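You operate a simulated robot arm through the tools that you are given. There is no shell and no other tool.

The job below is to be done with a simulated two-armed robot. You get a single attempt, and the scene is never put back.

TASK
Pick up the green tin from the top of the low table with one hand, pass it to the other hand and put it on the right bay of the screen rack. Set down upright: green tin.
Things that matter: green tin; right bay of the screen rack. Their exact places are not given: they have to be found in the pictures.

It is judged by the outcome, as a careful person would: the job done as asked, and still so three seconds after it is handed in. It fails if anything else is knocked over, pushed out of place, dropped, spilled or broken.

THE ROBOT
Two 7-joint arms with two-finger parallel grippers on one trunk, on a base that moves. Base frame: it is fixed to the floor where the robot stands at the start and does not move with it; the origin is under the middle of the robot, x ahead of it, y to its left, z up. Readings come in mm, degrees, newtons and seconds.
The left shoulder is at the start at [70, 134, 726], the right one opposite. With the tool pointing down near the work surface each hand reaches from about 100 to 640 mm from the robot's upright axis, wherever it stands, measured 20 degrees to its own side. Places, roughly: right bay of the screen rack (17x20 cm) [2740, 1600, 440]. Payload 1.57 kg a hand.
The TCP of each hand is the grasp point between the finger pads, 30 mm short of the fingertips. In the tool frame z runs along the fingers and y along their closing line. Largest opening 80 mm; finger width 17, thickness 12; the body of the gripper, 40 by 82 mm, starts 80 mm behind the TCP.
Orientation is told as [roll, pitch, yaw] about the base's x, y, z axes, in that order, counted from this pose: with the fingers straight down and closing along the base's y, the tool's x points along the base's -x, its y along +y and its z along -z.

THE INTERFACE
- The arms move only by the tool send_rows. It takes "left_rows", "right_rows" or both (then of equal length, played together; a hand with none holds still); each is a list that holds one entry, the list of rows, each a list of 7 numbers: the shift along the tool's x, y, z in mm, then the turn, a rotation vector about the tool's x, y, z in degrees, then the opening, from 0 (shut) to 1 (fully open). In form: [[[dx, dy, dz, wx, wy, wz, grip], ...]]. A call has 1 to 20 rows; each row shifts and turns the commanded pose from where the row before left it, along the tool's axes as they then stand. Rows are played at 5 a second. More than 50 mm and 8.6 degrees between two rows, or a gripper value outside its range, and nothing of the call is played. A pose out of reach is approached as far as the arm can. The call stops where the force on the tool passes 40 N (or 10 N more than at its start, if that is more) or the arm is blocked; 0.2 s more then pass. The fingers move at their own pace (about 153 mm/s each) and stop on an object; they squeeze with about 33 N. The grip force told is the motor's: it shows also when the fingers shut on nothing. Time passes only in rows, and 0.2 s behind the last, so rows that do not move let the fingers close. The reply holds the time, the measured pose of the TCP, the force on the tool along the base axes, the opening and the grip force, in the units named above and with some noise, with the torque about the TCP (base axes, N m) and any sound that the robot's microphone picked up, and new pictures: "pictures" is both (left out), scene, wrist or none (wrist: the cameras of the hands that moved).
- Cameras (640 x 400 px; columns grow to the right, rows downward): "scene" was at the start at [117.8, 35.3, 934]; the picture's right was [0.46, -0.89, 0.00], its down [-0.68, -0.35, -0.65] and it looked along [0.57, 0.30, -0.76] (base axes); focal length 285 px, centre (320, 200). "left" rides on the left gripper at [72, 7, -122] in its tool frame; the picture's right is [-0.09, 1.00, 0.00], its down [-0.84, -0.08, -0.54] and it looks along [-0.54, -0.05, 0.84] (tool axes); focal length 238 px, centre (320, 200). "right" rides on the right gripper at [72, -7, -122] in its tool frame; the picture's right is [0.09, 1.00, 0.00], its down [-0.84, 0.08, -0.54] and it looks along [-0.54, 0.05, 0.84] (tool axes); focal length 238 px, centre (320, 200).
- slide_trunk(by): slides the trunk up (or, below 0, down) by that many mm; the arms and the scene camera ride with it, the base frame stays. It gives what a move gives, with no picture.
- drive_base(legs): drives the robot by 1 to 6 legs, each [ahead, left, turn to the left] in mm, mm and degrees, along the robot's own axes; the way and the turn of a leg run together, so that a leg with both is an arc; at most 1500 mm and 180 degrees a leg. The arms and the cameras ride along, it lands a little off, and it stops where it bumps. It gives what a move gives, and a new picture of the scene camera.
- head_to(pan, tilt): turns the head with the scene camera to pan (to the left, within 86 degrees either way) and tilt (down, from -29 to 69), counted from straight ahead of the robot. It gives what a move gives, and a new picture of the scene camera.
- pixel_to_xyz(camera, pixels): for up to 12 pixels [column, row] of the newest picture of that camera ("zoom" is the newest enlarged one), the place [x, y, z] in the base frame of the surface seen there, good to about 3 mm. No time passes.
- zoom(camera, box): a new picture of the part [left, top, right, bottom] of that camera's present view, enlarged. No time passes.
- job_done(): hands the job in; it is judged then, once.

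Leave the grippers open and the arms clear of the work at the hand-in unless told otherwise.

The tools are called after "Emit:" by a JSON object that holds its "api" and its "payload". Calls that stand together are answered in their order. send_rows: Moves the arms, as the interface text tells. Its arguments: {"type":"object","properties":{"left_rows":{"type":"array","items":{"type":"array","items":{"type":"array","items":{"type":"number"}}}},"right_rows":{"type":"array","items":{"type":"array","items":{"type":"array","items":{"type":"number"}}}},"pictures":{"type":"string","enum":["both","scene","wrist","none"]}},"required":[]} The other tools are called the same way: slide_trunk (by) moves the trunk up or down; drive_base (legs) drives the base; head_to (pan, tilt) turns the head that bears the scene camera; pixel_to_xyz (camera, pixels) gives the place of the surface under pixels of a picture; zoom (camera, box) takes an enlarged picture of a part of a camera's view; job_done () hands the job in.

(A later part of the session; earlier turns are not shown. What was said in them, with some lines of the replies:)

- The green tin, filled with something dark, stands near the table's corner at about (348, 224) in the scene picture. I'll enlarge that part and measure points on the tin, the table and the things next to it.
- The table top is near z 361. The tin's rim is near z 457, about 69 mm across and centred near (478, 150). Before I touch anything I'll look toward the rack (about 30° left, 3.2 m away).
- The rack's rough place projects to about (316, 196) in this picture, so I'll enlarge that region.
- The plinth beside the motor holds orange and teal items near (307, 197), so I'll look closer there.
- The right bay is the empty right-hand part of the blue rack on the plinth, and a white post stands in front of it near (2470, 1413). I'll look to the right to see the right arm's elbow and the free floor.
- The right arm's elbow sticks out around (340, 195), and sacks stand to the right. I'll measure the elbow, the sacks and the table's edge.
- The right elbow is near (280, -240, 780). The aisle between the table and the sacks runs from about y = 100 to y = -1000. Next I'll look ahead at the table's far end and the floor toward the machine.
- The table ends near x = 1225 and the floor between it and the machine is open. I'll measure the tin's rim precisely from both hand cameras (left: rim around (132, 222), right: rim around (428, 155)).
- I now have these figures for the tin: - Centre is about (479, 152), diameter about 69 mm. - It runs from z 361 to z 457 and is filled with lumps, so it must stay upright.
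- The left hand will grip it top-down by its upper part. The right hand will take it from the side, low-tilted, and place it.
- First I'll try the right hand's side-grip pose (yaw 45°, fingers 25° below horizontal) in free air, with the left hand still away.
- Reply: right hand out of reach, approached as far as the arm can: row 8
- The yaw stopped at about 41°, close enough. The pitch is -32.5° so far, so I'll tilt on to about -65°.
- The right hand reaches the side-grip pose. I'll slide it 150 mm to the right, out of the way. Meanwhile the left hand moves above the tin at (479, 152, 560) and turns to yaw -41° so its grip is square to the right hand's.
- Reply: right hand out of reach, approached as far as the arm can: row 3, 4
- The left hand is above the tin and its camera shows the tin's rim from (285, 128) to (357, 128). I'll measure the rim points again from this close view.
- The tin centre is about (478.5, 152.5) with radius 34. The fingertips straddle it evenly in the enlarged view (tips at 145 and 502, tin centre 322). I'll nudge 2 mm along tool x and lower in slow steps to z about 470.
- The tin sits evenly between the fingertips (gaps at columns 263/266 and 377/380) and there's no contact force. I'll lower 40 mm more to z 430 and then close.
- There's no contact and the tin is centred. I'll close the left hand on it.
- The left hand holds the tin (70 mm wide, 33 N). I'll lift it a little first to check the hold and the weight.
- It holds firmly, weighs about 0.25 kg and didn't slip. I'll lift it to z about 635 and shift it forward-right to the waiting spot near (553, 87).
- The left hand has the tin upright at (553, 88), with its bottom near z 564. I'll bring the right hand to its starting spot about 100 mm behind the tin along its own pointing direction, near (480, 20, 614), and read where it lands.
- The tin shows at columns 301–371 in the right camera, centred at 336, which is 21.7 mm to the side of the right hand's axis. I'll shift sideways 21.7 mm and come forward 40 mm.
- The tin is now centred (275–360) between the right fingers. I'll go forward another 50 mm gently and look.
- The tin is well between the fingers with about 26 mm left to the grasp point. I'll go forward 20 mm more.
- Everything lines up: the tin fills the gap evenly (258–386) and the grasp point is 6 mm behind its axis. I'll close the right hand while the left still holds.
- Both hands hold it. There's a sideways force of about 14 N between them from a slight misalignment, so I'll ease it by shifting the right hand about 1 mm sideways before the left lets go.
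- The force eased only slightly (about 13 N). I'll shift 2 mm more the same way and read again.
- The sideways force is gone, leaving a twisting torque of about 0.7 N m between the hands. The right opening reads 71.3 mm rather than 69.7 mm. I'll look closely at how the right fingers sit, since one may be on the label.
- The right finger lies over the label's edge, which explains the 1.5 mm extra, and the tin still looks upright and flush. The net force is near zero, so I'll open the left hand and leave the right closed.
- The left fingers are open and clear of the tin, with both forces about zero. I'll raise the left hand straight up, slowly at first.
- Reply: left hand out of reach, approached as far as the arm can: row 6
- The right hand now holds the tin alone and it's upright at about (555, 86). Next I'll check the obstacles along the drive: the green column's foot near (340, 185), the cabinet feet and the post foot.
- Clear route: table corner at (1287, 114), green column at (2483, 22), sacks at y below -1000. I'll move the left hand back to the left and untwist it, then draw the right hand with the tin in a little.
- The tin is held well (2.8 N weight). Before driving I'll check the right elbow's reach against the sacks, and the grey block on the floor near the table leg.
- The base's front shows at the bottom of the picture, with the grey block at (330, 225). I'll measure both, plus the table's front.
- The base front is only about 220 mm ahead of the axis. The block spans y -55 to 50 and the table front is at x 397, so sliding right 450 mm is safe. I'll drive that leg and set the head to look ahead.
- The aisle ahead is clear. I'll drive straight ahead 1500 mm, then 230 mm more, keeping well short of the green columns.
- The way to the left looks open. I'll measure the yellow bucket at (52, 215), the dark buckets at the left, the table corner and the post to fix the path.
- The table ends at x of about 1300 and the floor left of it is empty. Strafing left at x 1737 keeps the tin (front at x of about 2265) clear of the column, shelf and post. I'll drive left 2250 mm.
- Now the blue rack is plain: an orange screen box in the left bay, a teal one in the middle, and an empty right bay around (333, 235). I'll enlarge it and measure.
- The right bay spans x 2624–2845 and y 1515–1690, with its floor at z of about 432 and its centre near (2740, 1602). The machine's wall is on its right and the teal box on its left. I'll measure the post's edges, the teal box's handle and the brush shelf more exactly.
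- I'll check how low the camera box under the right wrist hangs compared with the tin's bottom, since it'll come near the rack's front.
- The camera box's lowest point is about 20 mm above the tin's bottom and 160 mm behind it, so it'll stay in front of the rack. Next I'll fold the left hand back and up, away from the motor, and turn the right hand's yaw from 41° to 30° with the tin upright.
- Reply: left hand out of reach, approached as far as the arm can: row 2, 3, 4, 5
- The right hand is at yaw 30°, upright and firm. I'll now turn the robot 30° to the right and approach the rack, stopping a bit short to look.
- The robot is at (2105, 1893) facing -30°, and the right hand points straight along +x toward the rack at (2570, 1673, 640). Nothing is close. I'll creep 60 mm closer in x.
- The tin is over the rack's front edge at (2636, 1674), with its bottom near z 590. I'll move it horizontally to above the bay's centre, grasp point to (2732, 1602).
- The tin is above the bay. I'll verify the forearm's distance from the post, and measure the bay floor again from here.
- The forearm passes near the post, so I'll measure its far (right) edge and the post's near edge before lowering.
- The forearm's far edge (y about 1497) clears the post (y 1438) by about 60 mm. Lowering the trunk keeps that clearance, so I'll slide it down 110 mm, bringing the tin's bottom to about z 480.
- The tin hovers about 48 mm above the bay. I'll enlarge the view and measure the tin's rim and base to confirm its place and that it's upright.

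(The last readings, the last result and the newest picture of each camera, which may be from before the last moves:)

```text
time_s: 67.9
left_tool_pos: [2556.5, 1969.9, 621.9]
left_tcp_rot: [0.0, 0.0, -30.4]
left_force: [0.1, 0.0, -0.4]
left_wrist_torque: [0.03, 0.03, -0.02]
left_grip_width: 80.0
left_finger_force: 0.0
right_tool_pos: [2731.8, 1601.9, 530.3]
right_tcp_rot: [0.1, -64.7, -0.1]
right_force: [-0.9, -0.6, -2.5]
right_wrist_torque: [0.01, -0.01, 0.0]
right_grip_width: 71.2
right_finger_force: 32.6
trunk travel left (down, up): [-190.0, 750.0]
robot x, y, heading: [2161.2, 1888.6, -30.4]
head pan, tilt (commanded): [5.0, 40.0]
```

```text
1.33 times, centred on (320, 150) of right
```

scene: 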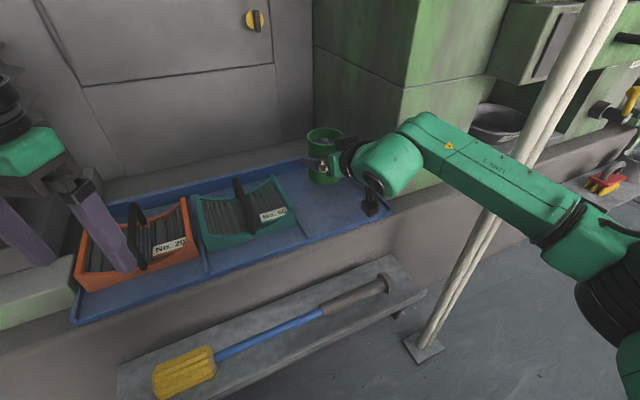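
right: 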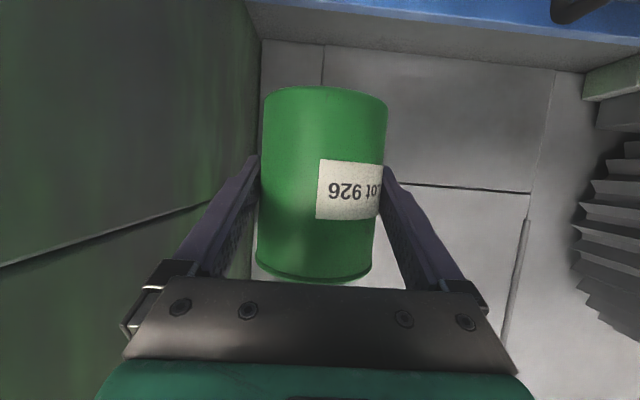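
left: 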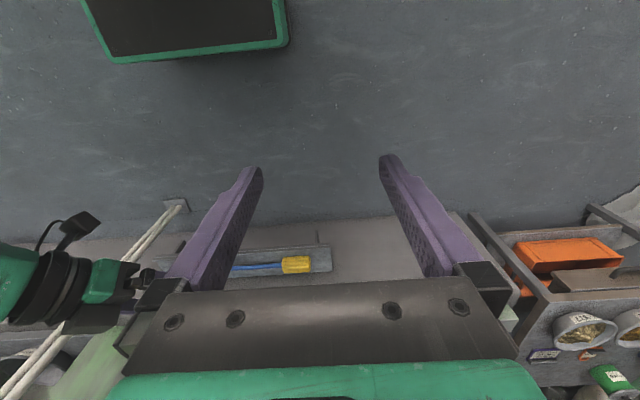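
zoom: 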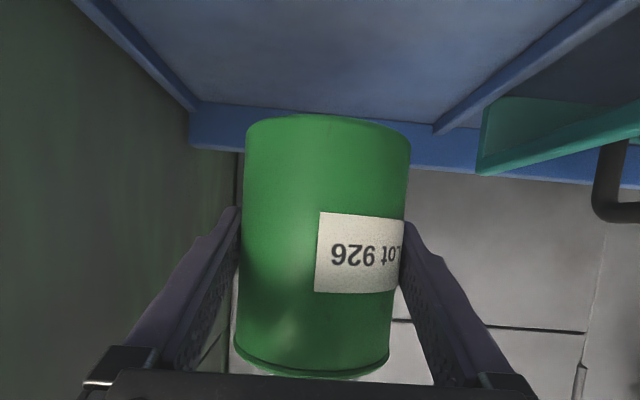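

The tin's centre is at about (2737, 1602), with the rim level at z 575–577 and the bottom near 481. Everything around it is clear. I'll lower it 40 mm straight down with the arm.

Emit:
{"api": "send_rows", "payload": {"right_rows": [[[9.04, 0, 4.27, 0, 0, 0, 0], [9.04, 0, 4.27, 0, 0, 0, 0], [9.04, 0, 4.27, 0, 0, 0, 0], [9.04, 0, 4.27, 0, 0, 0, 0], [0, 0, 0, 0, 0, 0, 0]]], "pictures": "both"}}

```text
time_s: 69.1
left_tool_pos: [2555.0, 1969.4, 620.7]
left_tcp_rot: [0.0, 0.0, -30.3]
left_force: [0.5, 0.5, 0.5]
left_wrist_torque: [0.01, 0.01, 0.02]
left_grip_width: 80.1
left_finger_force: 0.1
right_tool_pos: [2731.5, 1602.0, 490.9]
right_tcp_rot: [0.0, -64.7, 0.0]
right_force: [-0.6, -0.3, -3.8]
right_wrist_torque: [0.01, 0.0, -0.01]
right_grip_width: 71.2
right_finger_force: 32.7
trunk travel left (down, up): [-190.0, 750.0]
robot x, y, heading: [2165.6, 1893.1, -30.3]
head pan, tilt (commanded): [5.0, 40.0]
```

scene: 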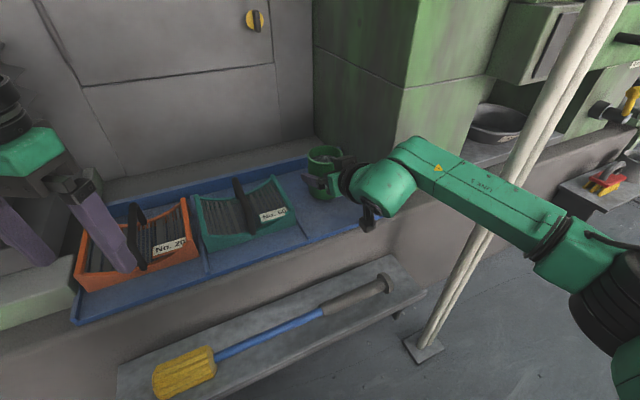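
right: 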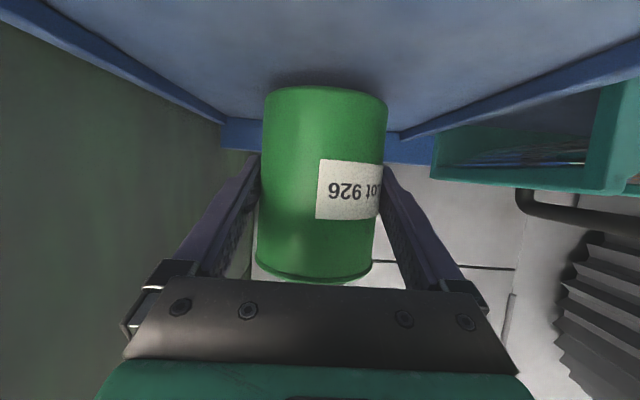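

The tin's bottom should be about 9 mm above the floor of the bay. I'll go down in 2 mm steps, 6 mm in all, and read the force.

Emit:
{"api": "send_rows", "payload": {"right_rows": [[[1.8, 0, 0.85, 0, 0, 0, 0], [1.8, 0, 0.85, 0, 0, 0, 0], [1.8, 0, 0.85, 0, 0, 0, 0], [0, 0, 0, 0, 0, 0, 0]]], "pictures": "wrist"}}

```text
time_s: 70.1
left_tool_pos: [2556.6, 1969.3, 621.2]
left_tcp_rot: [0.0, 0.1, -30.4]
left_force: [0.8, 0.2, 0.3]
left_wrist_torque: [-0.03, 0.01, -0.03]
left_grip_width: 80.1
left_finger_force: 0.0
right_tool_pos: [2730.5, 1602.4, 485.0]
right_tcp_rot: [0.0, -64.8, -0.1]
right_force: [0.8, -0.5, -3.2]
right_wrist_torque: [0.03, 0.04, 0.01]
right_grip_width: 70.9
right_finger_force: 33.5
trunk travel left (down, up): [-190.0, 750.0]
robot x, y, heading: [2167.1, 1889.8, -30.5]
head pan, tilt (commanded): [5.0, 40.0]
```

right: 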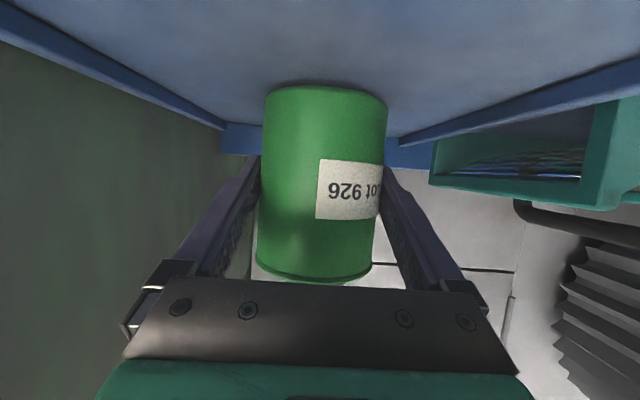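

The weight still hangs on the hand (-3.2 N), so it hasn't touched yet. I'll go down in 1 mm steps, 2 mm in all, and read again.

Emit:
{"api": "send_rows", "payload": {"right_rows": [[[0.9, 0, 0.43, 0, 0, 0, 0], [0.9, 0, 0.43, 0, 0, 0, 0], [0, 0, 0, 0, 0, 0, 0]]], "pictures": "none"}}

```text
time_s: 70.9
left_tool_pos: [2556.1, 1969.7, 621.4]
left_tcp_rot: [-0.1, 0.0, -30.4]
left_force: [-0.6, -0.9, -0.5]
left_wrist_torque: [0.01, 0.02, -0.02]
left_grip_width: 80.2
left_finger_force: 0.0
right_tool_pos: [2731.5, 1601.6, 484.1]
right_tcp_rot: [0.0, -64.8, -0.1]
right_force: [0.9, 0.0, -3.4]
right_wrist_torque: [0.0, 0.02, 0.03]
right_grip_width: 71.2
right_finger_force: 32.6
trunk travel left (down, up): [-190.0, 750.0]
robot x, y, heading: [2164.4, 1891.0, -30.5]
head pan, tilt (commanded): [5.0, 40.0]
```

No contact yet (-3.4 N). I'll lower another 2 mm.

Emit:
{"api": "send_rows", "payload": {"right_rows": [[[0.9, 0, 0.43, 0, 0, 0, 0], [0.9, 0, 0.43, 0, 0, 0, 0], [0, 0, 0, 0, 0, 0, 0]]], "pictures": "none"}}

```text
time_s: 71.7
left_tool_pos: [2554.8, 1970.0, 622.5]
left_tcp_rot: [0.1, 0.0, -30.4]
left_force: [0.5, -0.2, -0.6]
left_wrist_torque: [0.01, 0.04, -0.03]
left_grip_width: 80.1
left_finger_force: 0.0
right_tool_pos: [2731.7, 1601.1, 483.0]
right_tcp_rot: [0.1, -64.9, 0.0]
right_force: [1.4, -1.6, 4.0]
right_wrist_torque: [0.08, 0.1, 0.03]
right_grip_width: 71.2
right_finger_force: 32.6
trunk travel left (down, up): [-190.0, 750.0]
robot x, y, heading: [2166.5, 1890.7, -30.2]
head pan, tilt (commanded): [5.0, 40.0]
```

The force went from -3.4 to +4 N, so the tin is touching the bay floor. I'll look closely to confirm it stands flat before letting go.

Emit:
{"api": "zoom", "payload": {"camera": "scene", "box": [250, 100, 420, 260]}}

Emit:
{"api": "zoom", "payload": {"camera": "right", "box": [200, 0, 440, 300]}}

Emit:
{"api": "pixel_to_xyz", "payload": {"camera": "scene", "pixels": [[310, 155], [326, 147], [340, 150], [322, 165], [312, 170], [372, 220], [368, 228], [318, 198]]}}

```text
2.50 times, centred on (335, 180) of scene
```

zoom: 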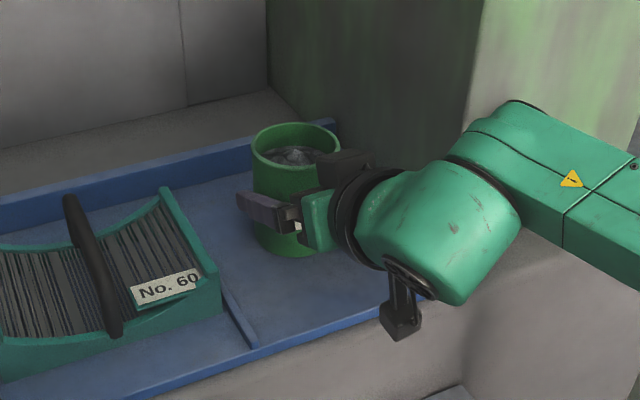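

```text
1.33 times, centred on (320, 150) of right
```

zoom: 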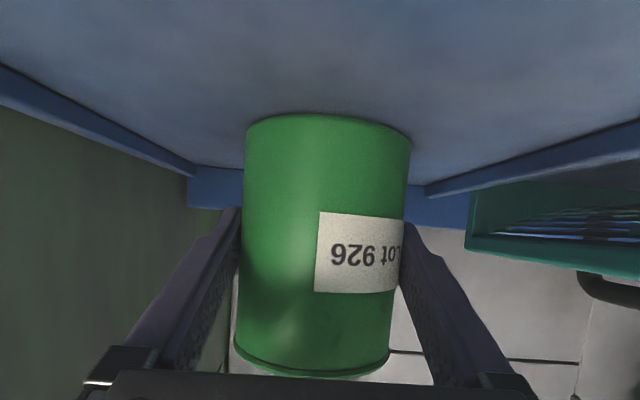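

```text
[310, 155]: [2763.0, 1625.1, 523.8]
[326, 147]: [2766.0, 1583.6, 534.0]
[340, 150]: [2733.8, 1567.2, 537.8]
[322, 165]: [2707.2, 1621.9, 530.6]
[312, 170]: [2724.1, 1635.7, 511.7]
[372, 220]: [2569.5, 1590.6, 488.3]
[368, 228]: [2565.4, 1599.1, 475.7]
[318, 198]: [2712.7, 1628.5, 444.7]
```

The tin stands flat in the right bay. I'll open the right hand gently.

Emit:
{"api": "send_rows", "payload": {"right_rows": [[[0, 0, 0, 0, 0, 0, 0.9], [0, 0, 0, 0, 0, 0, 0.95], [0, 0, 0, 0, 0, 0, 1], [0, 0, 0, 0, 0, 0, 1]]], "pictures": "both"}}

```text
time_s: 72.7
left_tool_pos: [2555.4, 1970.4, 620.9]
left_tcp_rot: [0.0, -0.1, -30.4]
left_force: [0.4, -0.3, -1.3]
left_wrist_torque: [0.0, -0.01, 0.01]
left_grip_width: 80.0
left_finger_force: 0.1
right_tool_pos: [2731.2, 1602.8, 482.2]
right_tcp_rot: [-0.1, -64.7, 0.0]
right_force: [-0.1, -0.7, 0.8]
right_wrist_torque: [0.01, -0.02, -0.01]
right_grip_width: 80.0
right_finger_force: 0.1
trunk travel left (down, up): [-190.0, 750.0]
robot x, y, heading: [2165.0, 1891.1, -30.3]
head pan, tilt (commanded): [5.0, 40.0]
```

scene: 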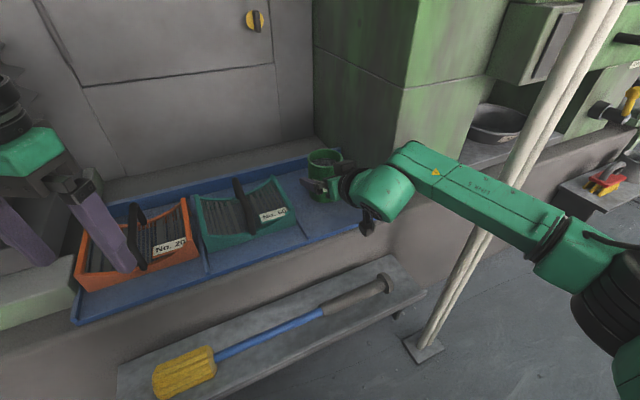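
right: 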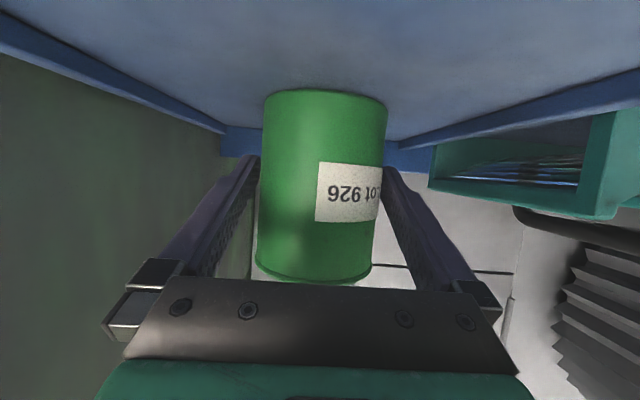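

The fingers are open and the force is about zero. I'll draw back along the finger direction (back and up), slowly at first, watching for contact.

Emit:
{"api": "send_rows", "payload": {"right_rows": [[[0, 0, -4, 0, 0, 0, 1], [0, 0, -8, 0, 0, 0, 1], [0, 0, -12, 0, 0, 0, 1], [0, 0, -16, 0, 0, 0, 1], [0, 0, 0, 0, 0, 0, 1]]], "pictures": "both"}}

```text
time_s: 73.9
left_tool_pos: [2556.0, 1970.5, 622.2]
left_tcp_rot: [0.0, 0.0, -30.3]
left_force: [0.7, -1.2, -0.4]
left_wrist_torque: [0.01, -0.02, 0.0]
left_grip_width: 80.0
left_finger_force: 0.2
right_tool_pos: [2695.4, 1603.8, 499.3]
right_tcp_rot: [0.0, -64.7, -0.1]
right_force: [-0.5, 0.0, 0.0]
right_wrist_torque: [0.0, 0.01, 0.0]
right_grip_width: 80.0
right_finger_force: 0.1
trunk travel left (down, up): [-190.0, 750.0]
robot x, y, heading: [2163.9, 1893.3, -30.4]
head pan, tilt (commanded): [5.0, 40.0]
```

scene: 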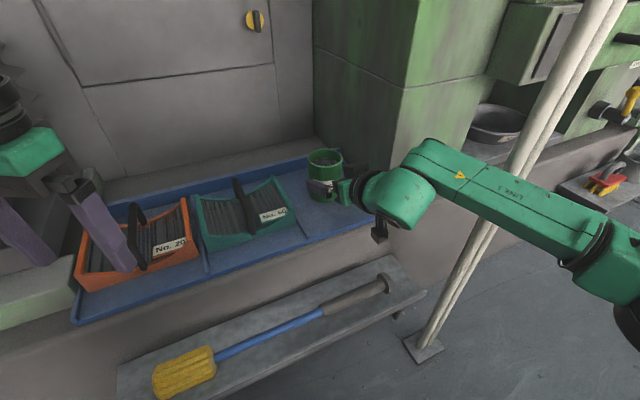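
right: 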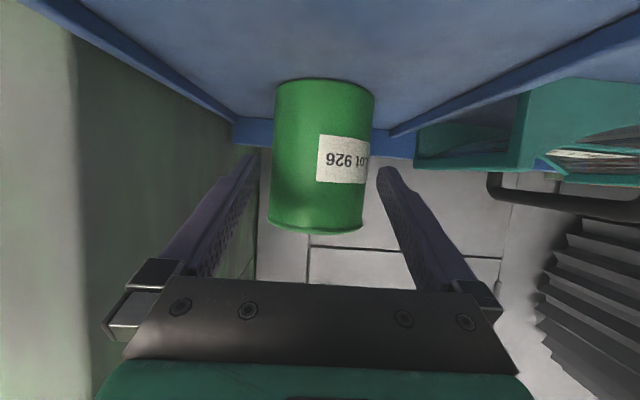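

The fingers are sliding clear with no force and the tin hasn't moved. I'll continue back along the same line another 90 mm.

Emit:
{"api": "send_rows", "payload": {"right_rows": [[[0, 0, -18, 0, 0, 0, 1], [0, 0, -24, 0, 0, 0, 1], [0, 0, -24, 0, 0, 0, 1], [0, 0, -24, 0, 0, 0, 1], [0, 0, 0, 0, 0, 0, 1]]], "pictures": "both"}}

```text
time_s: 75.1
left_tool_pos: [2555.7, 1970.4, 621.9]
left_tcp_rot: [0.0, 0.1, -30.4]
left_force: [-0.1, 0.1, 0.7]
left_wrist_torque: [0.02, 0.0, -0.03]
left_grip_width: 79.9
left_finger_force: 0.1
right_tool_pos: [2614.2, 1602.5, 536.7]
right_tcp_rot: [0.0, -64.7, -0.2]
right_force: [-0.1, -0.7, 0.3]
right_wrist_torque: [-0.02, -0.04, 0.02]
right_grip_width: 79.9
right_finger_force: 0.0
trunk travel left (down, up): [-190.0, 750.0]
robot x, y, heading: [2166.5, 1891.2, -30.4]
head pan, tilt (commanded): [5.0, 40.0]
```

scene: 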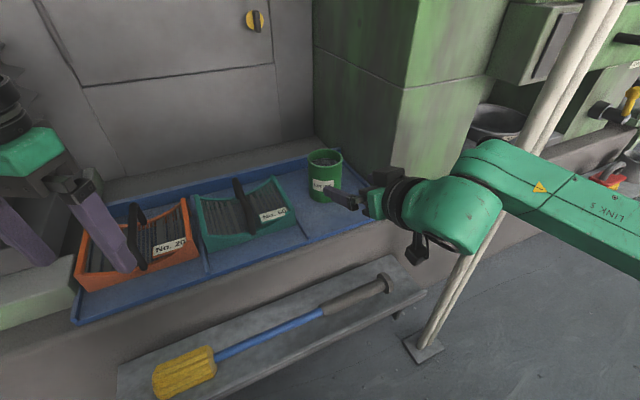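
right: 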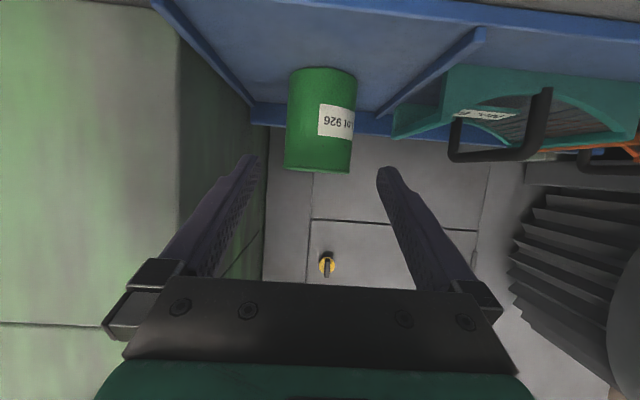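

The tin stands alone in the right bay and the fingers are 60 mm clear of it. I'll back the robot away about 160 mm in -x so both arms are well clear of the rack.

Emit:
{"api": "drive_base", "payload": {"legs": [[-150, -70, 0]]}}

Emit:
{"api": "zoom", "payload": {"camera": "scene", "box": [220, 60, 460, 240]}}

```text
time_s: 76.5
left_tool_pos: [2391.0, 1984.8, 621.7]
left_tcp_rot: [0.0, -0.1, -30.4]
left_force: [0.4, -0.4, 1.3]
left_wrist_torque: [0.02, 0.02, -0.01]
left_grip_width: 79.6
left_finger_force: 0.1
right_tool_pos: [2449.0, 1616.9, 537.7]
right_tcp_rot: [0.0, -64.8, -0.1]
right_force: [0.9, -0.4, 1.2]
right_wrist_torque: [-0.04, -0.01, 0.02]
right_grip_width: 80.0
right_finger_force: 0.0
trunk travel left (down, up): [-190.0, 750.0]
robot x, y, heading: [2000.7, 1902.6, -30.6]
head pan, tilt (commanded): [5.0, 40.0]
```

scene: 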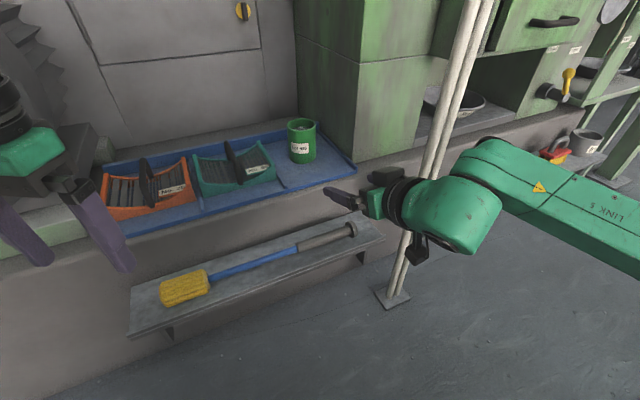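

```text
2.22 times, centred on (340, 150) of scene
```

zoom: 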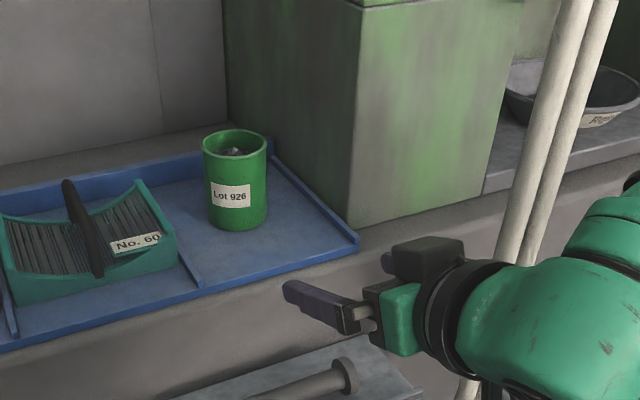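

The tin stands upright in the right bay and nothing else has moved. One last check of its position by pixels.

Emit:
{"api": "pixel_to_xyz", "payload": {"camera": "scene", "pixels": [[288, 124], [315, 124], [301, 119], [301, 130], [302, 162], [296, 167], [320, 180], [301, 145]]}}

```text
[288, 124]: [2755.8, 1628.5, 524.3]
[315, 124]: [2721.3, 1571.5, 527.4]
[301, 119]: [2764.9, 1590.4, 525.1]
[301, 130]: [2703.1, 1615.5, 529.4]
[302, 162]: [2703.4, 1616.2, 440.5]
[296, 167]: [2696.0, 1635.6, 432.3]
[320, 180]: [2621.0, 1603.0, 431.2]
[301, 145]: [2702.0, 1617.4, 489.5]
```

The rim is level at z 524–529 and the centre is near (2736, 1601), within a few mm of the middle of the right bay. The near wall is vertical, with x about 2703 at both z 529 and z 440. Both grippers are open and both arms are clear, so I'm handing the job in.

Emit:
{"api": "job_done", "payload": {}}

```text
The job is handed in.
```

The green tin is standing upright in the right bay of the screen rack, within a few millimetres of its centre. I've handed the job in.

The left hand picked it up from the table and passed it to the right hand in the air. The right hand then set it down in the bay. I kept the tin upright throughout, and saw no sign of its contents spilling. I saw nothing else knocked or moved. Both grippers are open, and the robot has backed about 160 mm away from the rack.
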